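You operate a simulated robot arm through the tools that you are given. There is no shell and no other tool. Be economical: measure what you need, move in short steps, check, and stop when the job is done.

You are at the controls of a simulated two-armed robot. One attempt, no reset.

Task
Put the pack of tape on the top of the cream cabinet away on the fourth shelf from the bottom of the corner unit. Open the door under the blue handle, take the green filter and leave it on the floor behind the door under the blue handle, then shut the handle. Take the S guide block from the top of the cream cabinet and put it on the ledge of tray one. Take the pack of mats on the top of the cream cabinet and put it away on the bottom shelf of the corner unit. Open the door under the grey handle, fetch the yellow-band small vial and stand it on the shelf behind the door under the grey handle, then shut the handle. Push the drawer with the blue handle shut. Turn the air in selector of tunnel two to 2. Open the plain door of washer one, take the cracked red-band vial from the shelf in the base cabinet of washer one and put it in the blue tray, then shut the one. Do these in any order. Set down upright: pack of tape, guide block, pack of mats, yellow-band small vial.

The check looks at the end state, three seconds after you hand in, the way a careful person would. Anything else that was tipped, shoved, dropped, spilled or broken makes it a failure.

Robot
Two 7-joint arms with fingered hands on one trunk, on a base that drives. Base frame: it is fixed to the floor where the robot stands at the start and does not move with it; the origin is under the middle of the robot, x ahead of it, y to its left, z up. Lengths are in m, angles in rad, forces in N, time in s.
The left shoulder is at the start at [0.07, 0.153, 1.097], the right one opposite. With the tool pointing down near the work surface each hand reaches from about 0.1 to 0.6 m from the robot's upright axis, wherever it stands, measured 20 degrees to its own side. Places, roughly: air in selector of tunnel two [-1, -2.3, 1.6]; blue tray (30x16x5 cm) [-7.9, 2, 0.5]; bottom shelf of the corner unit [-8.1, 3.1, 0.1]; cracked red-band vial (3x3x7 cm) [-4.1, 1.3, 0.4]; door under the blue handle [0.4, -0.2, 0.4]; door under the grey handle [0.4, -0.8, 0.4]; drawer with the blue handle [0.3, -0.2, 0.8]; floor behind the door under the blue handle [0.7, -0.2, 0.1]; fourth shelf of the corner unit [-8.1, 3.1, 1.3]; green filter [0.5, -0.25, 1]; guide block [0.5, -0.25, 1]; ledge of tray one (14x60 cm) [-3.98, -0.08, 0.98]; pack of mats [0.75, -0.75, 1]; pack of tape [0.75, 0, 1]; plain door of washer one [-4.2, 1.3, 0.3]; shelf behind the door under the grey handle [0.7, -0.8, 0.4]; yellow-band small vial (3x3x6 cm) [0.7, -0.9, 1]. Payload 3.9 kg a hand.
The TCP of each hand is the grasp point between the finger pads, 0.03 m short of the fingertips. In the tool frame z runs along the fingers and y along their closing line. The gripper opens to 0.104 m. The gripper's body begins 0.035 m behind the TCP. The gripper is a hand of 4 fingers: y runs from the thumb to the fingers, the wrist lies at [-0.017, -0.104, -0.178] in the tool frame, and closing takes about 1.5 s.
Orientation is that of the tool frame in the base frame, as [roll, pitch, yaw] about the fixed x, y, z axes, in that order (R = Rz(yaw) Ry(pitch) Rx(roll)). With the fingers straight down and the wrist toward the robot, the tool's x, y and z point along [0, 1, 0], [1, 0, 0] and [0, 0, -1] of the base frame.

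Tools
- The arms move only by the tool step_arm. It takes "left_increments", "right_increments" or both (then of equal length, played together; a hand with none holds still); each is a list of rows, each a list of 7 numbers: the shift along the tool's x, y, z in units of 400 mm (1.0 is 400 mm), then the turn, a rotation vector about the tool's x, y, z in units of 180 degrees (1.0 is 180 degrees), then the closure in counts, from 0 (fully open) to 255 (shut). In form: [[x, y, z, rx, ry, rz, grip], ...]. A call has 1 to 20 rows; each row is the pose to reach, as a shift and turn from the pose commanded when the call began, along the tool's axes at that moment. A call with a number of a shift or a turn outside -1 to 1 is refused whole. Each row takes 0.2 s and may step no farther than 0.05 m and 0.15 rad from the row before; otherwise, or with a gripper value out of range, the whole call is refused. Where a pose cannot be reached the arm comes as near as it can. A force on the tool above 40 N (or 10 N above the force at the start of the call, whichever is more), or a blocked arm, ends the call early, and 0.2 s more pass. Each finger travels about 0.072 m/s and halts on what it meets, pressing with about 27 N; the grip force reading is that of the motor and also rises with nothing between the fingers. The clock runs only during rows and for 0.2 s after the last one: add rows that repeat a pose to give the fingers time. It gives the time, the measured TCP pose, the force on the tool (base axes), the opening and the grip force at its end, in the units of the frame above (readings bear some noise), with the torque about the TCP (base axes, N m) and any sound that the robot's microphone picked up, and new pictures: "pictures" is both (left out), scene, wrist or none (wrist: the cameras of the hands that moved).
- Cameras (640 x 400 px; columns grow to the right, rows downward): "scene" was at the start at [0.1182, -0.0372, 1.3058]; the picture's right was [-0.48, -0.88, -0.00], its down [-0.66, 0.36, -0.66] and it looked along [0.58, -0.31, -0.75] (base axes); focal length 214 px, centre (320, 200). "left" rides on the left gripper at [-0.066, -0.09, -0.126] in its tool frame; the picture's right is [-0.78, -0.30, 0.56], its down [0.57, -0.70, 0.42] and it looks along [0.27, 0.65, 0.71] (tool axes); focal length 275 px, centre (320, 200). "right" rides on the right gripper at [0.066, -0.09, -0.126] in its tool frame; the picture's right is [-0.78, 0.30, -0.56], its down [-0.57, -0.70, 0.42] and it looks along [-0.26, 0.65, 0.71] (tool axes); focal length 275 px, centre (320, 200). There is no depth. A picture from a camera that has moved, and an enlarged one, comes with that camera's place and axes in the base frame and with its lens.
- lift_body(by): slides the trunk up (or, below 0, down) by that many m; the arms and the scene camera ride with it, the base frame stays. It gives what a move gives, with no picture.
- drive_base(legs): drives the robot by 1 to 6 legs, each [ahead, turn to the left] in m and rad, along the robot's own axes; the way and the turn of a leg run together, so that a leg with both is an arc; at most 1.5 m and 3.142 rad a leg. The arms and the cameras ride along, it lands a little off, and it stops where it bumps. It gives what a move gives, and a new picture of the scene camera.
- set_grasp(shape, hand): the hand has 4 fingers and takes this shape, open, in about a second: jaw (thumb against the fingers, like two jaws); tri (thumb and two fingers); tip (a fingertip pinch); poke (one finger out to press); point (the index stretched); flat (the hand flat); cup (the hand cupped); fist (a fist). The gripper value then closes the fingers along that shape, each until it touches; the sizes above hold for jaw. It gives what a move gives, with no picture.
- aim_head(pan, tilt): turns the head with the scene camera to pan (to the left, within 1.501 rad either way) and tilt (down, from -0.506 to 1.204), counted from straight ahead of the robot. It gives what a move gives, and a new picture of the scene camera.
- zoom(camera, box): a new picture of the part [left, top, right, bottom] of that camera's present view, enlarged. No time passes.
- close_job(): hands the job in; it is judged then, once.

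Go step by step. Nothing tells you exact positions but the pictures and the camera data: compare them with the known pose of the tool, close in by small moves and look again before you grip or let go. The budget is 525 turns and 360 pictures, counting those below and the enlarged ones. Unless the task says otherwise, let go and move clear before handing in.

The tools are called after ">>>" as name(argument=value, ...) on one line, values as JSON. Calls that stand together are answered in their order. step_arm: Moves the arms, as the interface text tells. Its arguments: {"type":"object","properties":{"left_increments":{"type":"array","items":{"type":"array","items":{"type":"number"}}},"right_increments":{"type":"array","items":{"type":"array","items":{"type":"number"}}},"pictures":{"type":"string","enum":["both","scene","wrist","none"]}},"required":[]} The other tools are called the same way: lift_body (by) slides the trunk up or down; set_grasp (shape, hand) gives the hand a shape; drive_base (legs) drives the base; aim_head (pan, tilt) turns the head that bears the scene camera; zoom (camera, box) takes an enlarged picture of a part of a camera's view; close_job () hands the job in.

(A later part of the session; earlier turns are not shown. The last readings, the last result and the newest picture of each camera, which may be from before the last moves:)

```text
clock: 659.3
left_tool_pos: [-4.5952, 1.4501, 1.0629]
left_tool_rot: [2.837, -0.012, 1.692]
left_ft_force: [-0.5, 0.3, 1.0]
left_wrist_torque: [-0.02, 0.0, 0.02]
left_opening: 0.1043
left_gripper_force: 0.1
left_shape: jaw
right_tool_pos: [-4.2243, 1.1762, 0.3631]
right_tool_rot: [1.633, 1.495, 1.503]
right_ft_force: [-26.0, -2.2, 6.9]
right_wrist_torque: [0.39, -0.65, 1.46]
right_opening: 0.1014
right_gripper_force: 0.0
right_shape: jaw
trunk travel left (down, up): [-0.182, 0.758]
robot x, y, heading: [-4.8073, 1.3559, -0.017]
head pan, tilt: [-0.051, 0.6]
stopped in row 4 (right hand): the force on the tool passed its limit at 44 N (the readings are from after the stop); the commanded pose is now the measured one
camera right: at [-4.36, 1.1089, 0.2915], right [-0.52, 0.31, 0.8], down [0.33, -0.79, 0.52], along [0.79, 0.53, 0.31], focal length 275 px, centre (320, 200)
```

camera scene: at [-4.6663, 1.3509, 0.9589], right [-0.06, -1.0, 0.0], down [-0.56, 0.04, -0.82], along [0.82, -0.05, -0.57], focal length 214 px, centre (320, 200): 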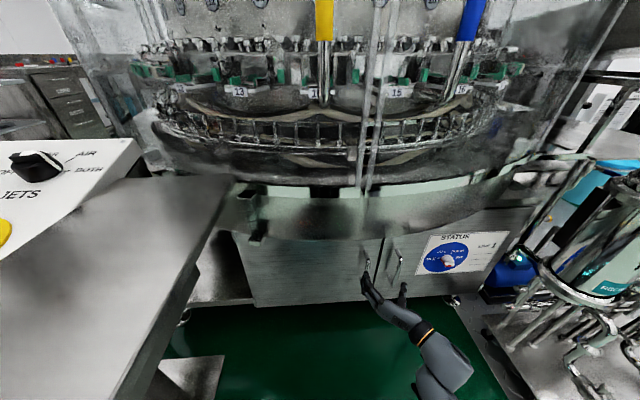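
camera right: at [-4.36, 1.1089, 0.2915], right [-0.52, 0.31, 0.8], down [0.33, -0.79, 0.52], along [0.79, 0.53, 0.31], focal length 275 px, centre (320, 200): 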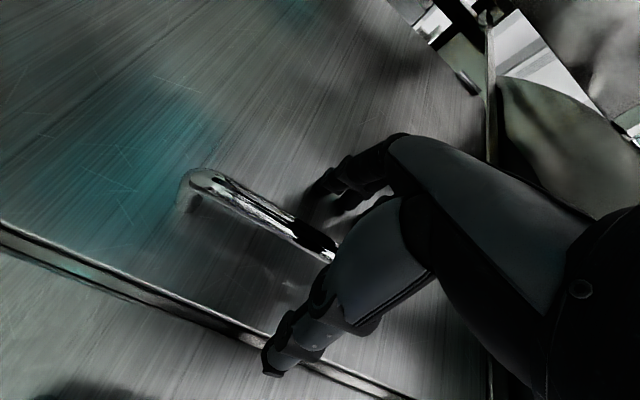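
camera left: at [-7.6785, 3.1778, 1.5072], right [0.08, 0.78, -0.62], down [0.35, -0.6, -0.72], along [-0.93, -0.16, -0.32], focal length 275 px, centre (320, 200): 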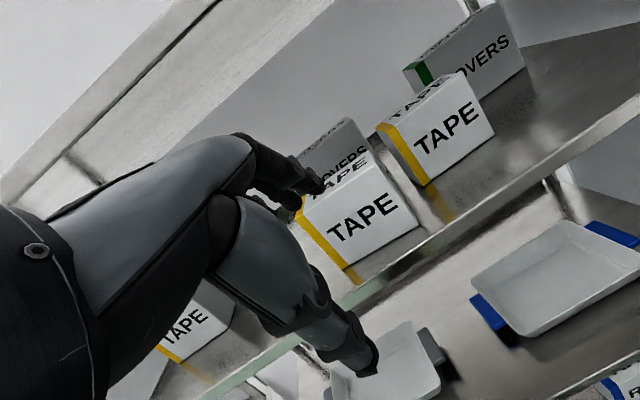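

>>> step_arm(right_increments=[[0, 0, -0.02, 0, 0, 0, 60], [0, 0, -0.02, 0, 0, 0, 130], [0, 0, -0.015, 0, 0, 0, 200], [0, 0, -0.015, 0, 0, 0, 255], [0, 0, -0.015, 0, 0, 0, 255], [0, 0, -0.015, 0, 0, 0, 255], [0, 0, -0.015, 0, 0, 0, 255]], pictures="none")

>>> drive_base(legs=[[-0.12, 0]])

```text
clock: 660.9
left_tool_pos: [-4.5918, 1.449, 1.0616]
left_tool_rot: [2.839, -0.012, 1.691]
left_ft_force: [0.9, -0.6, -0.4]
left_wrist_torque: [-0.02, 0.02, -0.02]
left_opening: 0.1039
left_gripper_force: 0.0
left_shape: jaw
right_tool_pos: [-4.2279, 1.1759, 0.3605]
right_tool_rot: [1.714, 1.496, 1.579]
right_ft_force: [-1.4, -8.4, -0.2]
right_wrist_torque: [-0.01, 0.0, 0.0]
right_opening: 0.0013
right_gripper_force: 27.1
right_shape: jaw
trunk travel left (down, up): [-0.182, 0.758]
robot x, y, heading: [-4.8042, 1.3535, -0.012]
head pan, tilt: [-0.051, 0.6]
```

```text
clock: 662.2
left_tool_pos: [-4.7025, 1.4524, 1.0627]
left_tool_rot: [2.839, -0.011, 1.695]
left_ft_force: [0.0, -0.3, 0.0]
left_wrist_torque: [-0.02, 0.03, 0.02]
left_opening: 0.1038
left_gripper_force: 0.1
left_shape: jaw
right_tool_pos: [-4.3406, 1.1921, 0.3611]
right_tool_rot: [1.641, 1.493, 1.531]
right_ft_force: [3.9, 9.4, -3.2]
right_wrist_torque: [-0.08, 0.09, -0.01]
right_opening: 0.0
right_gripper_force: 27.3
right_shape: jaw
trunk travel left (down, up): [-0.182, 0.758]
robot x, y, heading: [-4.9152, 1.3604, 0.002]
head pan, tilt: [-0.051, 0.6]
stopped in leg 1: the force on the tool passed its limit at 44 N (the readings are from after the stop); the commanded pose is now the measured one
camera scene: at [-4.7776, 1.3544, 0.9589], right [-0.05, -1.0, 0.0], down [-0.56, 0.03, -0.82], along [0.82, -0.04, -0.57], focal length 214 px, centre (320, 200)
```

scene: 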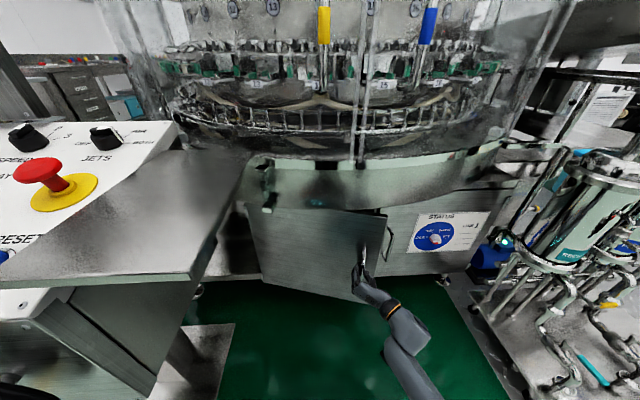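

>>> step_arm(right_increments=[[0, 0.02, -0.06, 0, 0, 0, 255], [0, 0.045, -0.12, 0, 0, 0, 255], [0, 0.075, -0.18, 0, 0, 0, 255], [0, 0.11, -0.24, 0, 0, 0, 255], [0, 0.15, -0.3, 0, 0, 0, 255], [0, 0.195, -0.355, 0, 0, 0, 255], [0, 0.24, -0.4, 0, 0, 0, 255]], pictures="scene")

```text
clock: 663.8
left_tool_pos: [-4.7026, 1.4533, 1.0639]
left_tool_rot: [2.839, -0.01, 1.696]
left_ft_force: [0.2, 1.0, 0.5]
left_wrist_torque: [0.01, 0.0, 0.0]
left_opening: 0.104
left_gripper_force: 0.0
left_shape: jaw
right_tool_pos: [-4.4885, 1.3053, 0.3708]
right_tool_rot: [1.651, 1.493, 1.541]
right_ft_force: [-0.6, 0.7, -0.5]
right_wrist_torque: [0.0, -0.02, 0.02]
right_opening: 0.0003
right_gripper_force: 26.9
right_shape: jaw
trunk travel left (down, up): [-0.182, 0.758]
robot x, y, heading: [-4.9162, 1.3569, -0.002]
head pan, tilt: [-0.051, 0.6]
camera scene: at [-4.7783, 1.3542, 0.959], right [-0.05, -1.0, 0.0], down [-0.56, 0.03, -0.83], along [0.82, -0.04, -0.56], focal length 214 px, centre (320, 200)
```

scene: 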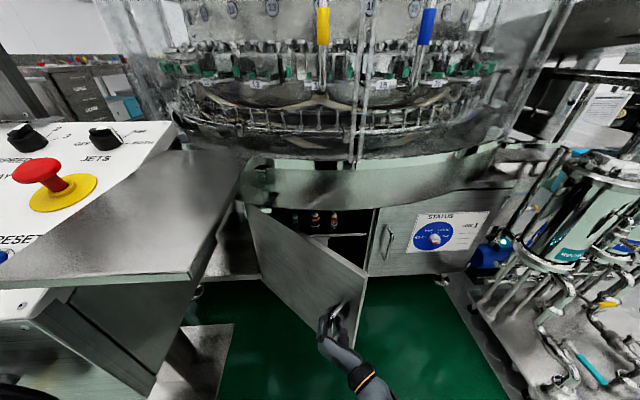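

The door is about 45° open and vials are visible inside. Pull a bit more.

>>> step_arm(right_increments=[[0, 0.06, -0.04, 0, 0, 0, 255], [0, 0.12, -0.08, 0, 0, 0, 255], [0, 0.18, -0.11, 0, 0, 0, 255], [0, 0.24, -0.14, 0, 0, 0, 255]], pictures="scene")

>>> zoom(camera="scene", box=[240, 180, 400, 280])

```text
clock: 664.8
left_tool_pos: [-4.6908, 1.4267, 1.0617]
left_tool_rot: [2.85, -0.039, 1.693]
left_ft_force: [0.2, 0.2, 0.4]
left_wrist_torque: [0.0, 0.0, 0.0]
left_opening: 0.1037
left_gripper_force: 0.0
left_shape: jaw
right_tool_pos: [-4.5227, 1.3895, 0.3718]
right_tool_rot: [0.252, 1.512, 0.221]
right_ft_force: [-0.6, -0.9, 0.7]
right_wrist_torque: [-0.02, 0.0, -0.02]
right_opening: 0.0006
right_gripper_force: 26.8
right_shape: jaw
trunk travel left (down, up): [-0.182, 0.758]
robot x, y, heading: [-4.9151, 1.3606, -0.004]
head pan, tilt: [-0.051, 0.6]
camera scene: at [-4.7654, 1.3314, 0.9563], right [-0.05, -1.0, -0.03], down [-0.58, 0.05, -0.82], along [0.82, -0.03, -0.58], focal length 214 px, centre (320, 200)
```

scene: 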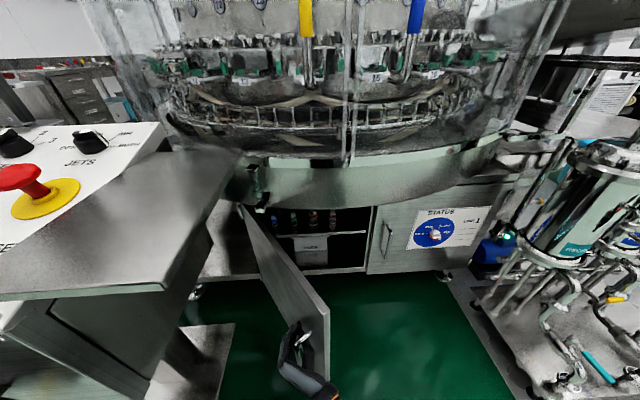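

```text
4.00 times, centred on (320, 230) of scene
camera zoom: at [-4.7654, 1.3314, 0.9563], right [-0.05, -1.0, -0.03], down [-0.58, 0.05, -0.82], along [0.82, -0.03, -0.58], focal length 858 px, centre (320, 80)
```

zoom: 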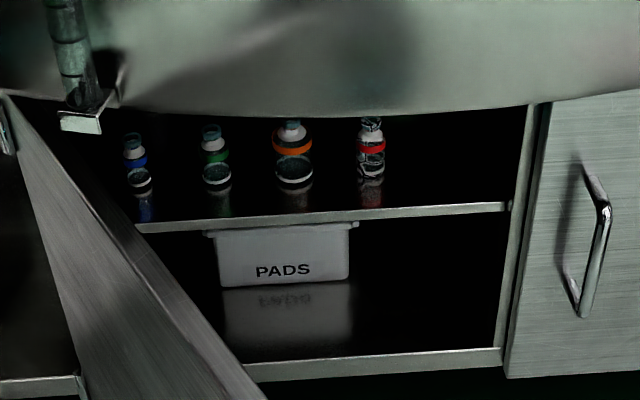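

The red-band vial is the rightmost one, at about (-4.145, 1.2625) on the shelf at z≈0.40. I'll release the handle, draw back, and line up.

>>> step_arm(right_increments=[[0, 0, 0.01, 0, 0, 0, 100], [0, 0, 0.01, 0, 0, 0, 0], [0, 0, 0.01, 0, 0, 0, 0], [0, 0, 0.01, 0, 0, 0, 0], [0, 0, 0.01, 0, 0, 0, 0], [0, 0, -0.08, 0, 0, 0, 0], [0, 0, -0.18, 0, 0, 0, 0], [0, -0.1, -0.25, 0, 0, 0, 30], [0, -0.2, -0.25, 0, 0, 0, 60], [0, -0.3, -0.25, 0, 0, 0, 83]], left_increments=[[0, 0, 0, 0, 0, 0, 0], [0, -0.03, 0, 0, 0, 0, 0], [0, -0.06, 0, 0, 0, 0, 0], [0, -0.09, 0, 0, 0, 0, 0], [0, -0.12, 0, 0, 0, 0, 0], [0, -0.15, 0, 0, 0, 0, 0], [0, -0.18, 0, 0, 0, 0, 0], [0, -0.2, 0, 0, 0, 0, 0], [0, -0.22, 0, 0, 0, 0, 0], [0, -0.22, 0, 0, 0, 0, 0]], pictures="scene")

```text
clock: 666.2
left_tool_pos: [-4.7517, 1.439, 1.0461]
left_tool_rot: [2.838, -0.004, 1.698]
left_ft_force: [11.4, 1.3, 20.6]
left_wrist_torque: [-0.15, 0.07, 0.05]
left_opening: 0.0966
left_gripper_force: 0.0
left_shape: jaw
right_tool_pos: [-4.5171, 1.3681, 0.3858]
right_tool_rot: [-0.299, 1.412, -0.363]
right_ft_force: [-0.5, -1.8, -0.7]
right_wrist_torque: [0.03, 0.0, -0.03]
right_opening: 0.1038
right_gripper_force: 0.1
right_shape: jaw
trunk travel left (down, up): [-0.182, 0.758]
robot x, y, heading: [-4.9168, 1.3583, 0.002]
head pan, tilt: [-0.051, 0.6]
stopped in row 7 (right hand): the arm was blocked; the commanded pose is now the measured one
camera scene: at [-4.7727, 1.3484, 0.9567], right [-0.04, -1.0, -0.01], down [-0.59, 0.03, -0.81], along [0.81, -0.02, -0.59], focal length 214 px, centre (320, 200)
```

scene: 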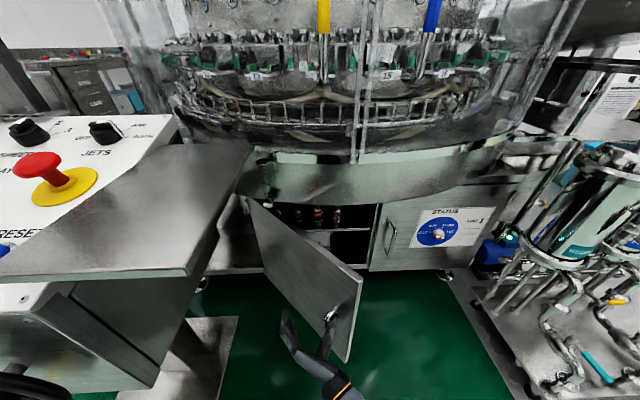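

>>> step_arm(right_increments=[[0, 0, -0.06, 0, 0, 0, 0], [0, 0, -0.13, 0, 0, 0, 0], [0, -0.05, -0.2, 0, 0, 0, 0], [0, -0.12, -0.24, 0, 0, 0, 0]], left_increments=[[0, 0.04, 0, 0, 0, 0, 0], [0, 0.08, 0, 0, 0, 0, 0], [0, 0.12, 0, 0, 0, 0, 0], [0, 0.14, 0, 0, 0, 0, 0]], pictures="none")

```text
clock: 667.0
left_tool_pos: [-4.7199, 1.4458, 1.0569]
left_tool_rot: [2.842, -0.011, 1.695]
left_ft_force: [-0.1, 0.3, -0.5]
left_wrist_torque: [-0.01, -0.03, 0.02]
left_opening: 0.1039
left_gripper_force: 0.1
left_shape: jaw
right_tool_pos: [-4.5293, 1.3716, 0.4205]
right_tool_rot: [-0.15, 1.274, -0.19]
right_ft_force: [-0.1, 0.2, -19.5]
right_wrist_torque: [1.19, 0.54, -0.07]
right_opening: 0.1039
right_gripper_force: 0.0
right_shape: jaw
trunk travel left (down, up): [-0.182, 0.758]
robot x, y, heading: [-4.9174, 1.3559, -0.001]
head pan, tilt: [-0.051, 0.6]
stopped in row 3 (right hand): the arm was blocked; the commanded pose is now the measured one
```

The arm is too folded to retract, so I'll back the base instead.

>>> drive_base(legs=[[-0.15, 0]])

```text
clock: 668.3
left_tool_pos: [-4.8672, 1.4432, 1.0556]
left_tool_rot: [2.844, -0.016, 1.696]
left_ft_force: [-0.3, 0.7, 0.2]
left_wrist_torque: [0.05, 0.01, 0.03]
left_opening: 0.1038
left_gripper_force: 0.1
left_shape: jaw
right_tool_pos: [-4.6809, 1.3722, 0.4206]
right_tool_rot: [-0.126, 1.269, -0.164]
right_ft_force: [-0.5, -0.5, -0.3]
right_wrist_torque: [0.01, 0.0, 0.01]
right_opening: 0.1037
right_gripper_force: 0.0
right_shape: jaw
trunk travel left (down, up): [-0.182, 0.758]
robot x, y, heading: [-5.0652, 1.3581, -0.002]
head pan, tilt: [-0.051, 0.6]
camera scene: at [-4.9206, 1.3473, 0.9581], right [-0.05, -1.0, -0.01], down [-0.57, 0.04, -0.82], along [0.82, -0.04, -0.57], focal length 214 px, centre (320, 200)
```

scene: 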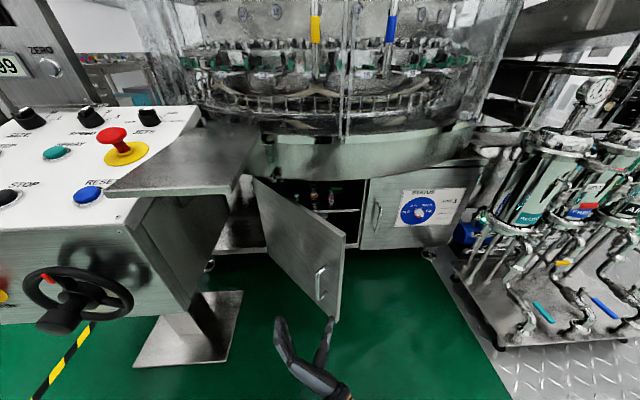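

The door swung back to about 42°. I'll shift the base right, reach the hand inside, and use a base turn to sweep the door wider.

>>> drive_base(legs=[[0, -1.3], [0.37, 0], [0, 1.3]])

>>> step_arm(right_increments=[[0, -0.08, 0.06, 0, 0, 0, 255], [0, -0.16, 0.12, 0, 0, 0, 255], [0, -0.24, 0.18, 0, 0, 0, 255], [0, -0.32, 0.25, 0, 0, 0, 255], [0, -0.4, 0.33, 0, -0.02, 0, 255], [0, -0.48, 0.41, 0, -0.04, 0, 255], [0, -0.52, 0.49, 0, -0.06, 0, 255], [0, -0.52, 0.55, 0, -0.08, 0, 255]], pictures="scene")

```text
clock: 677.1
left_tool_pos: [-4.7758, 1.0876, 1.0562]
left_tool_rot: [2.839, -0.014, 1.688]
left_ft_force: [-0.5, -0.1, -0.2]
left_wrist_torque: [-0.04, 0.01, 0.0]
left_opening: 0.104
left_gripper_force: 0.1
left_shape: jaw
right_tool_pos: [-4.5852, 1.0129, 0.4217]
right_tool_rot: [-0.146, 1.262, -0.191]
right_ft_force: [-0.2, 0.0, 0.7]
right_wrist_torque: [-0.01, 0.0, 0.02]
right_opening: 0.1041
right_gripper_force: 0.0
right_shape: jaw
trunk travel left (down, up): [-0.182, 0.758]
robot x, y, heading: [-4.9673, 1.0058, -0.01]
head pan, tilt: [-0.051, 0.6]
camera scene: at [-4.8289, 0.9923, 0.9583], right [-0.06, -1.0, -0.01], down [-0.57, 0.04, -0.82], along [0.82, -0.04, -0.57], focal length 214 px, centre (320, 200)
```

scene: 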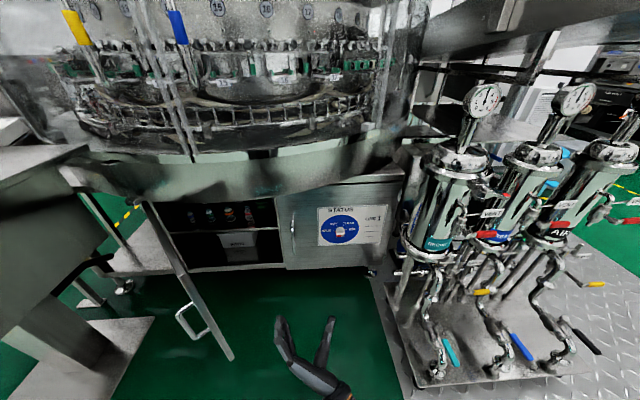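

```text
clock: 678.9
left_tool_pos: [-4.779, 1.0943, 1.0563]
left_tool_rot: [2.838, -0.006, 1.689]
left_ft_force: [0.2, -0.4, -0.2]
left_wrist_torque: [0.01, 0.0, 0.01]
left_opening: 0.1042
left_gripper_force: 0.1
left_shape: jaw
right_tool_pos: [-4.3873, 0.7994, 0.5015]
right_tool_rot: [-0.093, 1.005, -0.13]
right_ft_force: [-0.5, 0.7, 0.6]
right_wrist_torque: [-0.03, 0.02, 0.01]
right_opening: 0.0
right_gripper_force: 27.5
right_shape: jaw
trunk travel left (down, up): [-0.182, 0.758]
robot x, y, heading: [-4.9741, 1.0043, -0.009]
head pan, tilt: [-0.051, 0.6]
camera scene: at [-4.8324, 0.9978, 0.959], right [-0.06, -1.0, 0.0], down [-0.56, 0.03, -0.82], along [0.82, -0.05, -0.57], focal length 214 px, centre (320, 200)
```

scene: 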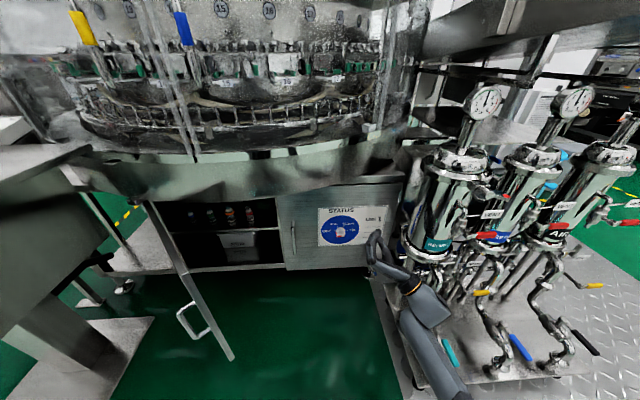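

>>> lift_body(by=-0.08)

>>> drive_base(legs=[[0, 1.12]])

```text
clock: 680.1
left_tool_pos: [-4.7785, 1.0946, 0.9747]
left_tool_rot: [2.836, -0.007, 1.69]
left_ft_force: [-0.1, 0.9, -0.5]
left_wrist_torque: [-0.01, 0.05, -0.02]
left_opening: 0.1037
left_gripper_force: 0.1
left_shape: jaw
right_tool_pos: [-4.3878, 0.7991, 0.4216]
right_tool_rot: [-0.088, 1.005, -0.127]
right_ft_force: [0.0, 0.4, -0.1]
right_wrist_torque: [0.03, 0.02, -0.04]
right_opening: 0.0001
right_gripper_force: 27.5
right_shape: jaw
trunk travel left (down, up): [-0.102, 0.838]
robot x, y, heading: [-4.9708, 0.9987, -0.006]
head pan, tilt: [-0.051, 0.6]
```

```text
clock: 683.3
left_tool_pos: [-4.9678, 1.2148, 0.9758]
left_tool_rot: [2.837, -0.006, 2.8]
left_ft_force: [-0.8, 0.3, 0.5]
left_wrist_torque: [0.02, 0.03, 0.03]
left_opening: 0.104
left_gripper_force: 0.0
left_shape: jaw
right_tool_pos: [-4.5285, 1.4353, 0.4213]
right_tool_rot: [-0.092, 1.005, 0.983]
right_ft_force: [0.2, 0.1, 0.4]
right_wrist_torque: [-0.04, 0.01, -0.02]
right_opening: 0.0
right_gripper_force: 27.5
right_shape: jaw
trunk travel left (down, up): [-0.102, 0.838]
robot x, y, heading: [-4.9706, 1.0007, 1.1]
head pan, tilt: [-0.051, 0.6]
camera scene: at [-4.9045, 1.1248, 0.879], right [0.87, -0.5, 0.0], down [-0.28, -0.49, -0.83], along [0.41, 0.72, -0.56], focal length 214 px, centre (320, 200)
```

scene: 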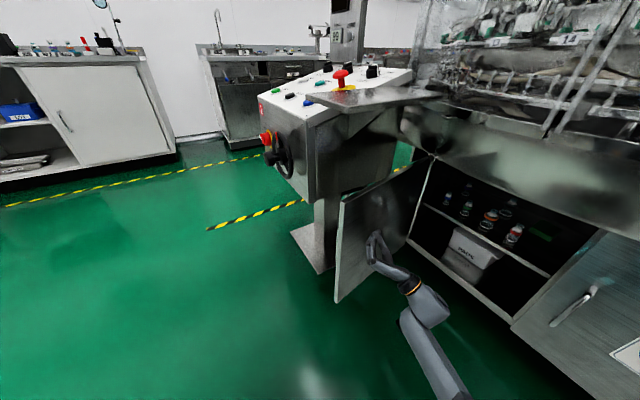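

The door is now wide open. I'll turn back, level the hand, and reposition to approach the red-band vial straight on.

>>> drive_base(legs=[[0, -1.1], [-0.42, 0]])

>>> step_arm(right_increments=[[-0.025, 0, -0.04, 0, 0.03, 0, 200], [-0.05, 0, -0.08, 0, 0.06, 0, 150], [-0.075, 0, -0.12, 0, 0.09, 0, 83], [-0.1, 0, -0.16, 0, 0.12, 0, 83], [-0.125, 0, -0.2, 0, 0.15, 0, 83], [-0.15, 0, -0.24, 0, 0.18, 0, 83], [-0.175, 0, -0.28, 0, 0.21, 0, 83], [-0.2, 0, -0.315, 0, 0.234, 0, 83]], pictures="none")

>>> drive_base(legs=[[0, 0.55], [0.5, 0], [0, -0.4]])

```text
clock: 688.6
left_tool_pos: [-5.2039, 1.0958, 0.9756]
left_tool_rot: [2.838, -0.008, 1.698]
left_ft_force: [0.3, 0.1, 0.8]
left_wrist_torque: [0.02, -0.01, 0.02]
left_opening: 0.1038
left_gripper_force: 0.0
left_shape: jaw
right_tool_pos: [-4.8088, 0.8047, 0.4212]
right_tool_rot: [-0.093, 1.006, -0.119]
right_ft_force: [-0.7, 0.1, 0.1]
right_wrist_torque: [0.01, -0.01, -0.01]
right_opening: 0.0
right_gripper_force: 27.0
right_shape: jaw
trunk travel left (down, up): [-0.102, 0.838]
robot x, y, heading: [-5.3947, 1.0003, 0.003]
head pan, tilt: [-0.051, 0.6]
camera scene: at [-5.2561, 0.9987, 0.879], right [-0.05, -1.0, 0.0], down [-0.56, 0.03, -0.83], along [0.82, -0.04, -0.56], focal length 214 px, centre (320, 200)
```

scene: 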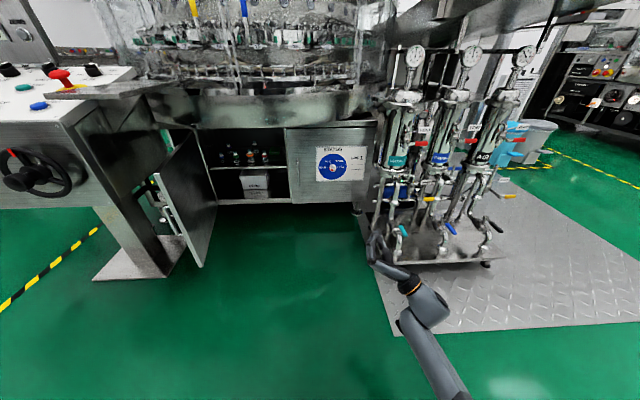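

```text
clock: 690.4
left_tool_pos: [-5.2038, 1.0966, 0.9754]
left_tool_rot: [2.837, -0.006, 1.699]
left_ft_force: [0.2, 0.7, 0.3]
left_wrist_torque: [0.01, 0.01, 0.0]
left_opening: 0.1038
left_gripper_force: 0.1
left_shape: jaw
right_tool_pos: [-4.9567, 0.8112, 0.4238]
right_tool_rot: [-2.861, 1.39, -2.905]
right_ft_force: [0.6, -0.6, -0.4]
right_wrist_torque: [-0.01, 0.01, 0.02]
right_opening: 0.07
right_gripper_force: 0.2
right_shape: jaw
trunk travel left (down, up): [-0.102, 0.838]
robot x, y, heading: [-5.3966, 1.0015, 0.004]
head pan, tilt: [-0.051, 0.6]
```

```text
clock: 696.1
left_tool_pos: [-4.7956, 1.3868, 0.9757]
left_tool_rot: [2.838, -0.005, 1.852]
left_ft_force: [-0.8, 0.0, -0.8]
left_wrist_torque: [-0.01, 0.0, 0.03]
left_opening: 0.104
left_gripper_force: 0.0
left_shape: jaw
right_tool_pos: [-4.5091, 1.1413, 0.4221]
right_tool_rot: [-2.875, 1.394, -2.767]
right_ft_force: [0.0, 0.2, 0.5]
right_wrist_torque: [-0.02, 0.01, -0.05]
right_opening: 0.0697
right_gripper_force: 0.0
right_shape: jaw
trunk travel left (down, up): [-0.102, 0.838]
robot x, y, heading: [-4.9705, 1.2661, 0.156]
head pan, tilt: [-0.051, 0.6]
camera scene: at [-4.8322, 1.2824, 0.879], right [0.11, -0.99, 0.0], down [-0.56, -0.06, -0.83], along [0.82, 0.09, -0.56], focal length 214 px, centre (320, 200)
```

scene: 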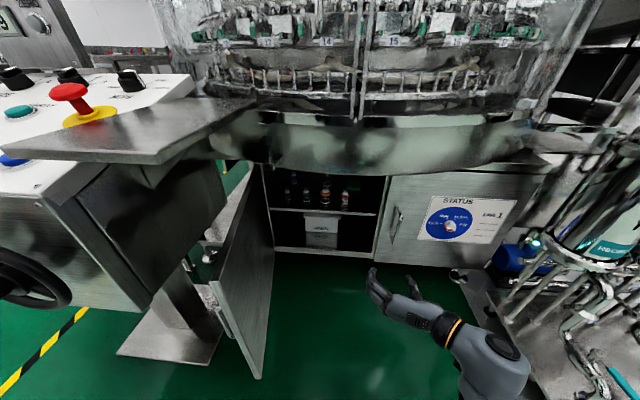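

>>> drive_base(legs=[[0.18, 0]])

>>> step_arm(right_increments=[[-0.06, 0.08, 0.02, 0, 0, 0, 83], [-0.11, 0.15, 0.05, 0, 0, 0, 83], [-0.15, 0.176, 0.1, 0, 0, 0, 83]], pictures="wrist")

```text
clock: 697.6
left_tool_pos: [-4.6676, 1.4168, 0.9775]
left_tool_rot: [2.832, -0.005, 1.907]
left_ft_force: [0.1, -0.1, 0.5]
left_wrist_torque: [0.02, 0.04, 0.0]
left_opening: 0.104
left_gripper_force: 0.1
left_shape: jaw
right_tool_pos: [-4.3636, 1.1922, 0.4235]
right_tool_rot: [-2.848, 1.395, -2.68]
right_ft_force: [0.4, 0.8, -0.4]
right_wrist_torque: [0.0, -0.02, 0.02]
right_opening: 0.0702
right_gripper_force: 0.2
right_shape: jaw
trunk travel left (down, up): [-0.102, 0.838]
robot x, y, heading: [-4.8319, 1.2906, 0.253]
head pan, tilt: [-0.051, 0.6]
stopped in leg 1: the robot was blocked; the commanded pose is now the measured one
camera scene: at [-4.6974, 1.3178, 0.879], right [0.2, -0.98, 0.0], down [-0.55, -0.11, -0.83], along [0.81, 0.17, -0.56], focal length 214 px, centre (320, 200)
```

scene: 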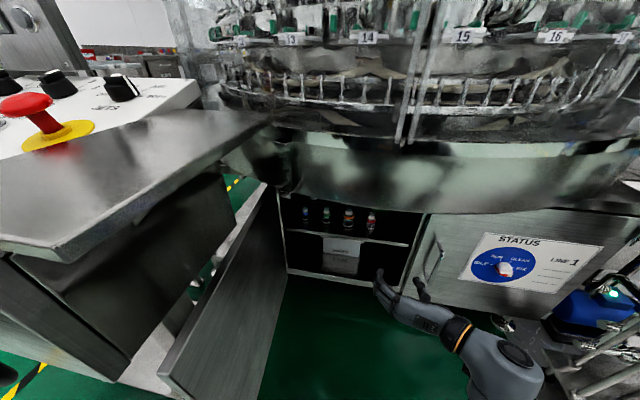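

```text
clock: 698.4
left_tool_pos: [-4.6673, 1.4174, 0.9764]
left_tool_rot: [2.834, -0.003, 1.905]
left_ft_force: [0.0, -0.4, -0.9]
left_wrist_torque: [0.01, 0.02, 0.0]
left_opening: 0.1038
left_gripper_force: 0.1
left_shape: jaw
right_tool_pos: [-4.3282, 1.2734, 0.473]
right_tool_rot: [-2.852, 1.397, -2.682]
right_ft_force: [0.1, 0.4, -0.5]
right_wrist_torque: [-0.01, -0.01, 0.0]
right_opening: 0.0701
right_gripper_force: 0.1
right_shape: jaw
trunk travel left (down, up): [-0.102, 0.838]
robot x, y, heading: [-4.8308, 1.2865, 0.251]
head pan, tilt: [-0.051, 0.6]
camera right: at [-4.4448, 1.159, 0.4335], right [-0.47, 0.26, 0.84], down [0.62, -0.58, 0.53], along [0.62, 0.77, 0.11], focal length 275 px, centre (320, 200)
```

right: 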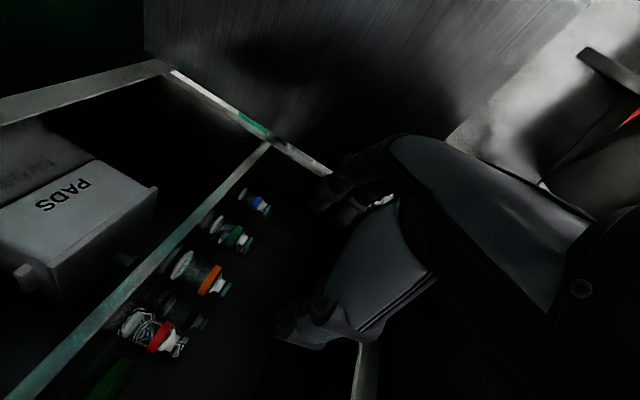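

Triangulation puts the red-band vial at (-4.08, 1.256), base z≈0.35. I'll turn the base right a little so the wrist clears the other door's handle.

>>> drive_base(legs=[[-0.02, -0.27]])

>>> step_arm(right_increments=[[0.03, 0.08, 0, 0, 0, 0, 83], [0.06, 0.16, 0, 0, 0, 0, 83], [0.1, 0.24, 0.02, 0, 0, 0, 83], [0.13, 0.28, 0.08, 0, 0, 0, 83], [0.15, 0.28, 0.16, 0, 0, 0, 83]], pictures="both")

```text
clock: 699.2
left_tool_pos: [-4.6663, 1.4132, 0.9771]
left_tool_rot: [2.832, -0.003, 1.877]
left_ft_force: [-0.4, 0.5, 0.1]
left_wrist_torque: [-0.01, 0.01, 0.0]
left_opening: 0.1039
left_gripper_force: 0.1
left_shape: jaw
right_tool_pos: [-4.3311, 1.2599, 0.4727]
right_tool_rot: [-2.843, 1.396, -2.702]
right_ft_force: [-0.5, -1.3, -0.8]
right_wrist_torque: [0.04, -0.03, -0.01]
right_opening: 0.0699
right_gripper_force: 0.0
right_shape: jaw
trunk travel left (down, up): [-0.102, 0.838]
robot x, y, heading: [-4.837, 1.2867, 0.231]
head pan, tilt: [-0.051, 0.6]
stopped in leg 1: the robot was blocked; the commanded pose is now the measured one
camera scene: at [-4.7001, 1.3142, 0.879], right [0.18, -0.98, 0.0], down [-0.56, -0.1, -0.82], along [0.81, 0.15, -0.57], focal length 214 px, centre (320, 200)
```

scene: 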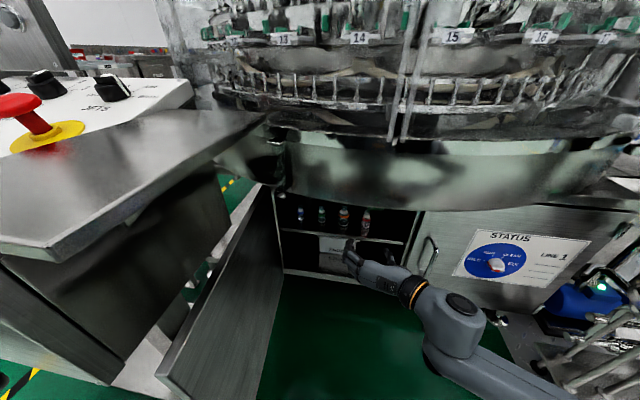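

```text
clock: 700.4
left_tool_pos: [-4.6667, 1.4121, 0.9766]
left_tool_rot: [2.834, -0.005, 1.877]
left_ft_force: [0.0, -1.1, -0.4]
left_wrist_torque: [0.0, 0.01, 0.01]
left_opening: 0.1039
left_gripper_force: 0.0
left_shape: jaw
right_tool_pos: [-4.2942, 1.3732, 0.3977]
right_tool_rot: [-2.848, 1.395, -2.705]
right_ft_force: [0.0, 0.4, -0.1]
right_wrist_torque: [-0.01, 0.03, 0.0]
right_opening: 0.0703
right_gripper_force: 0.0
right_shape: jaw
trunk travel left (down, up): [-0.102, 0.838]
robot x, y, heading: [-4.8372, 1.2901, 0.231]
head pan, tilt: [-0.051, 0.6]
camera scene: at [-4.7001, 1.3142, 0.879], right [0.18, -0.98, 0.0], down [-0.56, -0.1, -0.82], along [0.81, 0.15, -0.57], focal length 214 px, centre (320, 200)
camera right: at [-4.4144, 1.2631, 0.3581], right [-0.47, 0.27, 0.84], down [0.61, -0.59, 0.53], along [0.64, 0.76, 0.11], focal length 275 px, centre (320, 200)
```

scene: 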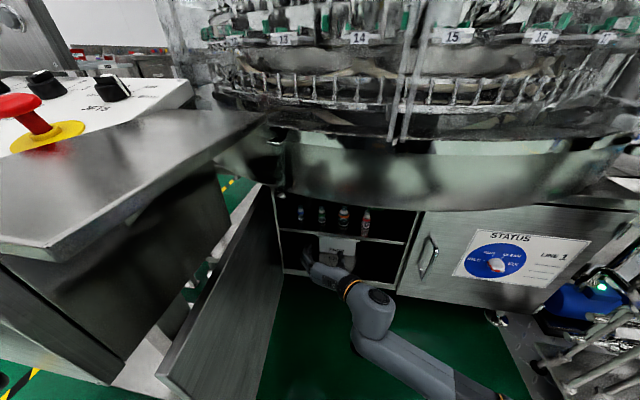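
right: 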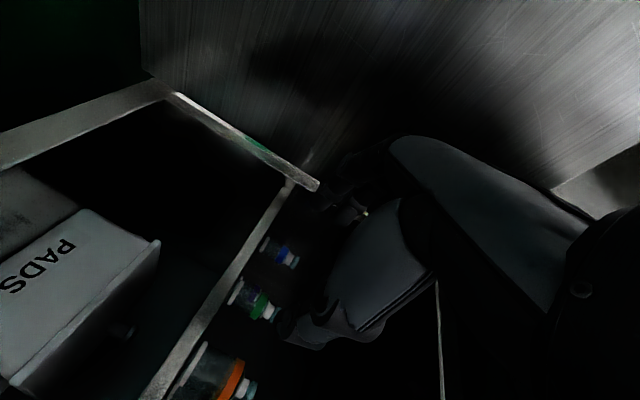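

>>> step_arm(right_increments=[[0, 0, -0.08, 0, 0, 0, 83], [-0.05, -0.08, -0.16, 0, 0, 0, 83], [-0.1, -0.16, -0.16, 0, 0, 0, 83], [-0.13, -0.24, -0.16, 0, 0, 0, 83]], pictures="none")

>>> drive_base(legs=[[-0.12, 0]])

>>> drive_base(legs=[[0, -0.25]])

```text
clock: 701.4
left_tool_pos: [-4.6669, 1.4118, 0.9773]
left_tool_rot: [2.833, -0.004, 1.877]
left_ft_force: [-0.9, 0.5, 0.1]
left_wrist_torque: [-0.01, -0.01, -0.01]
left_opening: 0.1041
left_gripper_force: 0.0
left_shape: jaw
right_tool_pos: [-4.3362, 1.2735, 0.4638]
right_tool_rot: [-2.855, 1.396, -2.712]
right_ft_force: [0.3, -0.6, -0.1]
right_wrist_torque: [0.01, 0.01, 0.02]
right_opening: 0.0701
right_gripper_force: 0.1
right_shape: jaw
trunk travel left (down, up): [-0.102, 0.838]
robot x, y, heading: [-4.8343, 1.2869, 0.233]
head pan, tilt: [-0.051, 0.6]
```

```text
clock: 702.6
left_tool_pos: [-4.7836, 1.3857, 0.9772]
left_tool_rot: [2.833, -0.005, 1.879]
left_ft_force: [0.7, 0.2, -0.1]
left_wrist_torque: [-0.01, -0.02, 0.02]
left_opening: 0.1038
left_gripper_force: 0.0
left_shape: jaw
right_tool_pos: [-4.451, 1.2454, 0.4629]
right_tool_rot: [-2.86, 1.398, -2.717]
right_ft_force: [-0.6, -0.9, 0.0]
right_wrist_torque: [-0.06, 0.02, -0.01]
right_opening: 0.0702
right_gripper_force: 0.1
right_shape: jaw
trunk travel left (down, up): [-0.102, 0.838]
robot x, y, heading: [-4.9501, 1.2602, 0.227]
head pan, tilt: [-0.051, 0.6]
camera scene: at [-4.8166, 1.2867, 0.879], right [0.18, -0.98, 0.0], down [-0.56, -0.1, -0.83], along [0.81, 0.15, -0.56], focal length 214 px, centre (320, 200)
```

scene: 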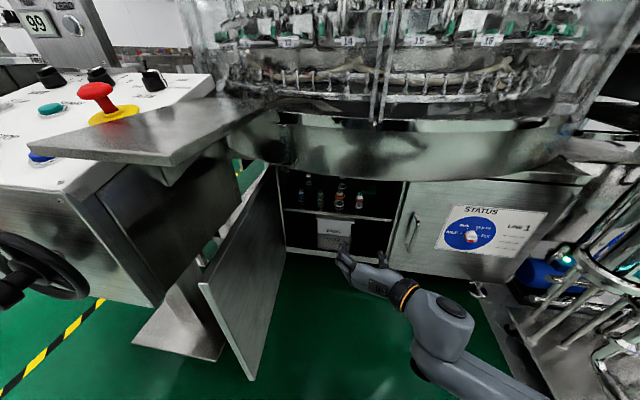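

```text
clock: 703.9
left_tool_pos: [-4.7571, 1.3393, 0.9759]
left_tool_rot: [2.832, -0.006, 1.63]
left_ft_force: [-0.3, 0.0, -0.6]
left_wrist_torque: [-0.02, 0.03, -0.01]
left_opening: 0.1038
left_gripper_force: 0.0
left_shape: jaw
right_tool_pos: [-4.4697, 1.1241, 0.4633]
right_tool_rot: [-2.859, 1.397, -2.967]
right_ft_force: [-0.3, 0.3, -0.3]
right_wrist_torque: [0.01, 0.02, 0.01]
right_opening: 0.0704
right_gripper_force: 0.1
right_shape: jaw
trunk travel left (down, up): [-0.102, 0.838]
robot x, y, heading: [-4.9524, 1.2583, -0.018]
head pan, tilt: [-0.051, 0.6]
camera scene: at [-4.8138, 1.2526, 0.879], right [-0.07, -1.0, 0.0], down [-0.56, 0.04, -0.83], along [0.82, -0.06, -0.56], focal length 214 px, centre (320, 200)
```

scene: 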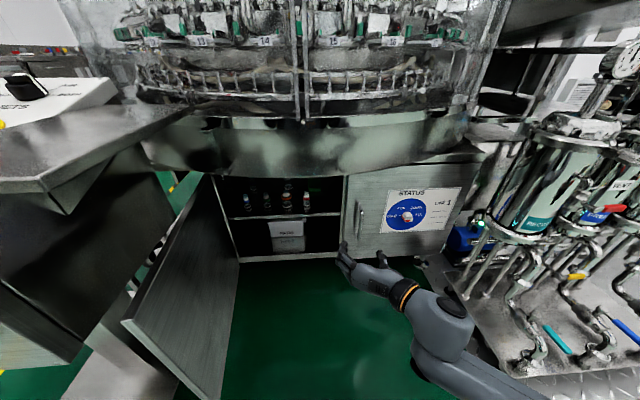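

I'll return to the earlier heading (0.22), which had good reach, and add a little tilt so the wrist clears the handle.

>>> drive_base(legs=[[0, 0.24], [0.11, 0]])

>>> step_arm(right_increments=[[0.02, -0.01, 0.03, 0, 0.02, 0, 83], [0.05, -0.02, 0.07, 0, 0.04, 0, 83], [0.07, -0.03, 0.12, 0, 0.055, 0, 83], [0.08, -0.04, 0.17, 0, 0.055, 0, 83]], pictures="both")

```text
clock: 705.9
left_tool_pos: [-4.677, 1.4083, 0.9771]
left_tool_rot: [2.832, -0.005, 1.87]
left_ft_force: [0.1, -0.1, 0.4]
left_wrist_torque: [0.02, 0.02, 0.01]
left_opening: 0.1041
left_gripper_force: 0.1
left_shape: jaw
right_tool_pos: [-4.3445, 1.2654, 0.4638]
right_tool_rot: [-2.845, 1.396, -2.712]
right_ft_force: [0.6, -0.3, 0.1]
right_wrist_torque: [0.0, 0.02, 0.01]
right_opening: 0.0704
right_gripper_force: 0.1
right_shape: jaw
trunk travel left (down, up): [-0.102, 0.838]
robot x, y, heading: [-4.8417, 1.2829, 0.224]
head pan, tilt: [-0.051, 0.6]
camera scene: at [-4.7094, 1.3101, 0.8789], right [0.17, -0.98, 0.0], down [-0.56, -0.1, -0.82], along [0.81, 0.14, -0.57], focal length 214 px, centre (320, 200)
```

scene: 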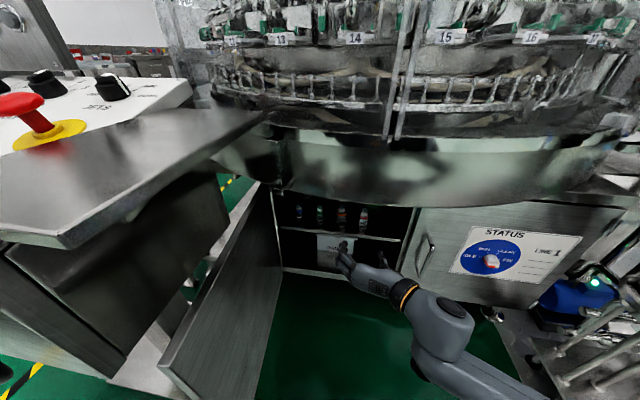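

```text
clock: 706.9
left_tool_pos: [-4.6758, 1.4082, 0.9765]
left_tool_rot: [2.832, -0.003, 1.87]
left_ft_force: [0.3, 0.6, 0.3]
left_wrist_torque: [-0.02, -0.02, -0.01]
left_opening: 0.1042
left_gripper_force: 0.1
left_shape: jaw
right_tool_pos: [-4.2815, 1.2581, 0.4211]
right_tool_rot: [-2.989, 1.226, -2.857]
right_ft_force: [0.4, -0.2, -0.4]
right_wrist_torque: [0.0, 0.01, 0.06]
right_opening: 0.0703
right_gripper_force: 0.1
right_shape: jaw
trunk travel left (down, up): [-0.102, 0.838]
robot x, y, heading: [-4.8447, 1.2825, 0.225]
head pan, tilt: [-0.051, 0.6]
camera scene: at [-4.7096, 1.31, 0.879], right [0.17, -0.98, 0.0], down [-0.56, -0.1, -0.82], along [0.81, 0.14, -0.57], focal length 214 px, centre (320, 200)
camera right: at [-4.4078, 1.148, 0.4056], right [-0.31, 0.3, 0.9], down [0.68, -0.59, 0.43], along [0.66, 0.75, -0.02], focal length 275 px, centre (320, 200)
```

scene: 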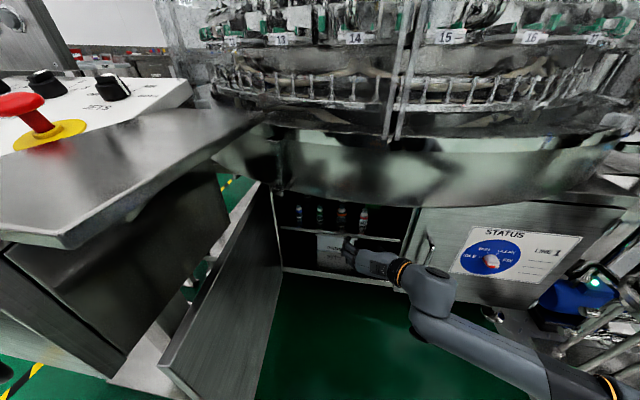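
right: 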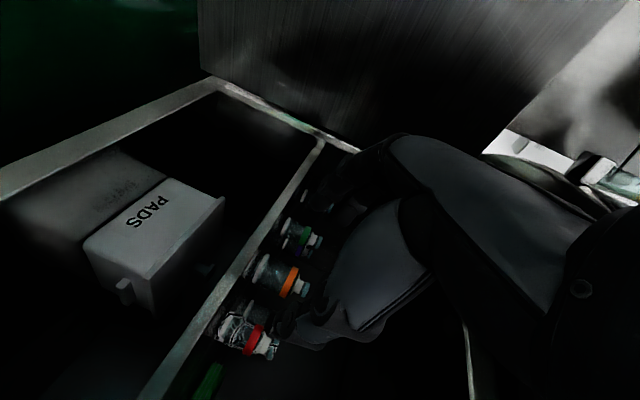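

>>> zoom(camera="scene", box=[280, 190, 440, 290])

```text
4.00 times, centred on (360, 240) of scene
camera zoom: at [-4.7096, 1.31, 0.879], right [0.17, -0.98, 0.0], down [-0.56, -0.1, -0.82], along [0.81, 0.14, -0.57], focal length 858 px, centre (160, 40)
```

zoom: 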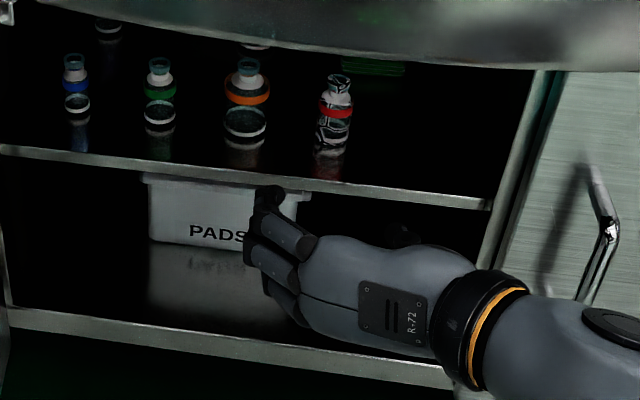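

>>> step_arm(right_increments=[[-0.03, -0.02, 0.08, 0, 0, 0, 83], [-0.06, -0.04, 0.16, 0, 0, 0, 83], [-0.085, -0.05, 0.25, 0, 0, 0, 83]], pictures="wrist")

```text
clock: 707.7
left_tool_pos: [-4.675, 1.4093, 0.9767]
left_tool_rot: [2.834, -0.003, 1.871]
left_ft_force: [-0.8, -0.1, 0.6]
left_wrist_torque: [-0.02, 0.02, -0.01]
left_opening: 0.104
left_gripper_force: 0.0
left_shape: jaw
right_tool_pos: [-4.1735, 1.2517, 0.4211]
right_tool_rot: [-2.992, 1.225, -2.86]
right_ft_force: [-0.2, 0.2, -0.2]
right_wrist_torque: [-0.01, 0.0, 0.02]
right_opening: 0.0703
right_gripper_force: 0.0
right_shape: jaw
trunk travel left (down, up): [-0.102, 0.838]
robot x, y, heading: [-4.8429, 1.2828, 0.222]
head pan, tilt: [-0.051, 0.6]
camera right: at [-4.3001, 1.1424, 0.4057], right [-0.31, 0.3, 0.9], down [0.68, -0.59, 0.43], along [0.66, 0.75, -0.02], focal length 275 px, centre (320, 200)
```

right: 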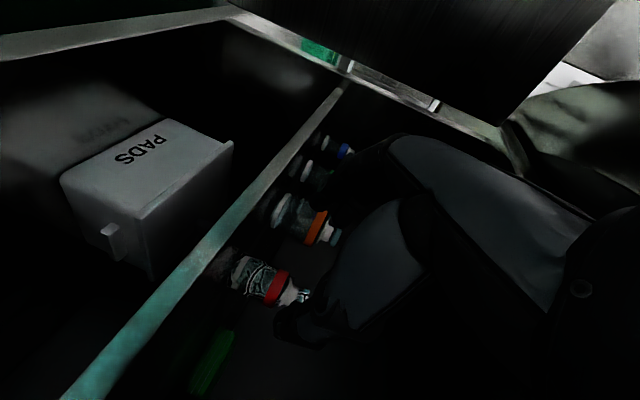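

>>> step_arm(right_increments=[[-0.015, -0.01, 0.07, 0, 0, 0, 83], [-0.03, -0.01, 0.14, 0, 0, 0, 83], [-0.044, -0.01, 0.205, 0, 0, 0, 83]], pictures="wrist")

```text
clock: 708.5
left_tool_pos: [-4.6754, 1.4084, 0.976]
left_tool_rot: [2.832, -0.004, 1.87]
left_ft_force: [-0.3, -0.4, -0.6]
left_wrist_torque: [0.02, -0.02, -0.02]
left_opening: 0.1038
left_gripper_force: 0.1
left_shape: jaw
right_tool_pos: [-4.0902, 1.2579, 0.4103]
right_tool_rot: [-2.99, 1.227, -2.859]
right_ft_force: [-0.3, 0.3, -0.3]
right_wrist_torque: [0.02, 0.01, 0.01]
right_opening: 0.0701
right_gripper_force: 0.1
right_shape: jaw
trunk travel left (down, up): [-0.102, 0.838]
robot x, y, heading: [-4.8454, 1.2829, 0.223]
head pan, tilt: [-0.051, 0.6]
camera right: at [-4.2168, 1.149, 0.3953], right [-0.31, 0.3, 0.9], down [0.68, -0.59, 0.43], along [0.66, 0.75, -0.02], focal length 275 px, centre (320, 200)
```

right: 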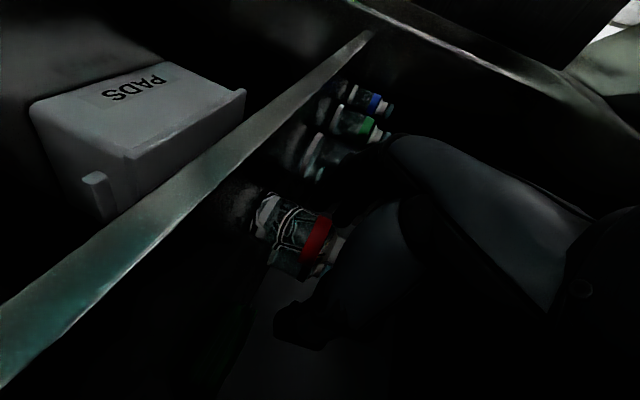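

The vial is between thumb and fingers. Closing.

>>> step_arm(right_increments=[[0, 0, 0.02, 0, 0, 0, 83], [0.005, 0, 0.03, 0, 0, 0, 110], [0.005, 0, 0.03, 0, 0, 0, 140], [0.005, 0, 0.03, 0, 0, 0, 170], [0.005, 0, 0.03, 0, 0, 0, 200], [0.005, 0, 0.03, 0, 0, 0, 230], [0.005, 0, 0.03, 0, 0, 0, 255], [0.005, 0, 0.03, 0, 0, 0, 255], [0.005, 0, 0.03, 0, 0, 0, 255]], pictures="wrist")

```text
clock: 710.5
left_tool_pos: [-4.6765, 1.4076, 0.9766]
left_tool_rot: [2.833, -0.002, 1.869]
left_ft_force: [-0.3, 0.1, -1.0]
left_wrist_torque: [-0.04, 0.02, 0.0]
left_opening: 0.1037
left_gripper_force: 0.0
left_shape: jaw
right_tool_pos: [-4.081, 1.2596, 0.4053]
right_tool_rot: [-2.991, 1.228, -2.861]
right_ft_force: [0.8, 0.3, 1.2]
right_wrist_torque: [0.01, 0.01, 0.01]
right_opening: 0.0082
right_gripper_force: 27.7
right_shape: jaw
trunk travel left (down, up): [-0.102, 0.838]
robot x, y, heading: [-4.8477, 1.2812, 0.219]
head pan, tilt: [-0.051, 0.6]
camera right: at [-4.2066, 1.1505, 0.3898], right [-0.31, 0.3, 0.9], down [0.68, -0.59, 0.43], along [0.66, 0.75, -0.02], focal length 275 px, centre (320, 200)
```

right: 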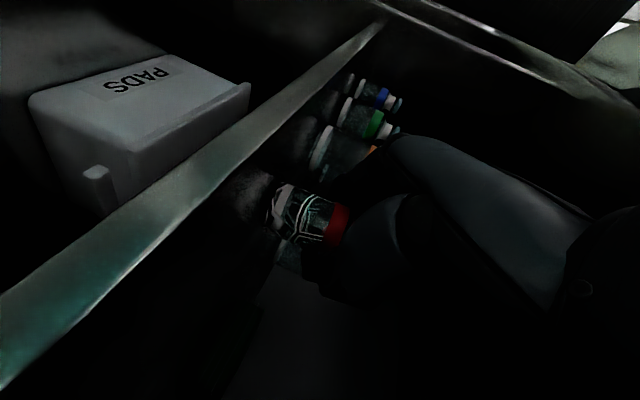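

>>> lift_body(by=0.025)

>>> step_arm(right_increments=[[0, 0.01, -0.08, 0, 0, 0, 255], [0.02, 0.02, -0.16, 0, 0, 0, 255], [0.04, 0.03, -0.24, 0, 0, 0, 255], [0.06, 0.04, -0.32, 0, 0, 0, 255], [0.08, 0.05, -0.4, 0, 0, 0, 255], [0.1, 0.06, -0.5, 0, 0, 0, 255]], pictures="both")

```text
clock: 711.2
left_tool_pos: [-4.6749, 1.4087, 1.0015]
left_tool_rot: [2.832, -0.003, 1.871]
left_ft_force: [-0.4, 1.0, 0.2]
left_wrist_torque: [-0.01, -0.01, -0.01]
left_opening: 0.1037
left_gripper_force: 0.1
left_shape: jaw
right_tool_pos: [-4.0798, 1.2597, 0.4289]
right_tool_rot: [-2.992, 1.227, -2.863]
right_ft_force: [0.0, -0.1, -0.7]
right_wrist_torque: [0.03, -0.03, 0.02]
right_opening: 0.0081
right_gripper_force: 26.6
right_shape: jaw
trunk travel left (down, up): [-0.127, 0.813]
robot x, y, heading: [-4.8422, 1.2852, 0.225]
head pan, tilt: [-0.051, 0.6]
```

```text
clock: 712.6
left_tool_pos: [-4.6763, 1.4092, 1.0024]
left_tool_rot: [2.834, -0.005, 1.871]
left_ft_force: [-0.7, -0.1, 0.4]
left_wrist_torque: [-0.02, 0.02, -0.03]
left_opening: 0.1041
left_gripper_force: 0.1
left_shape: jaw
right_tool_pos: [-4.2847, 1.2572, 0.4578]
right_tool_rot: [-2.981, 1.228, -2.853]
right_ft_force: [-0.4, 0.4, -0.2]
right_wrist_torque: [-0.04, -0.01, -0.01]
right_opening: 0.0081
right_gripper_force: 26.8
right_shape: jaw
trunk travel left (down, up): [-0.127, 0.813]
robot x, y, heading: [-4.8461, 1.2846, 0.223]
head pan, tilt: [-0.051, 0.6]
camera scene: at [-4.7097, 1.31, 0.904], right [0.17, -0.99, 0.0], down [-0.56, -0.1, -0.83], along [0.81, 0.14, -0.56], focal length 214 px, centre (320, 200)
camera right: at [-4.4101, 1.1473, 0.4421], right [-0.31, 0.3, 0.9], down [0.68, -0.59, 0.43], along [0.66, 0.75, -0.02], focal length 275 px, centre (320, 200)
```

scene: 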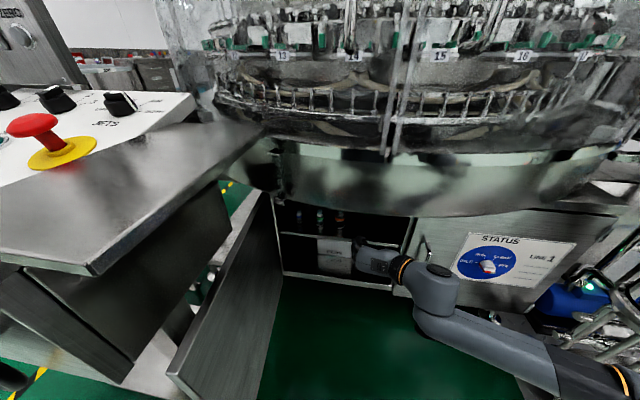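
right: 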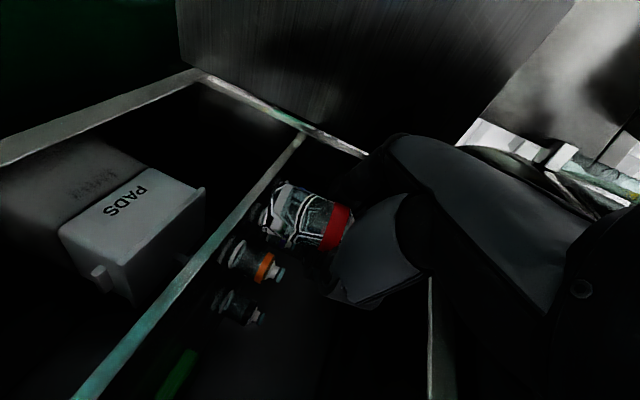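

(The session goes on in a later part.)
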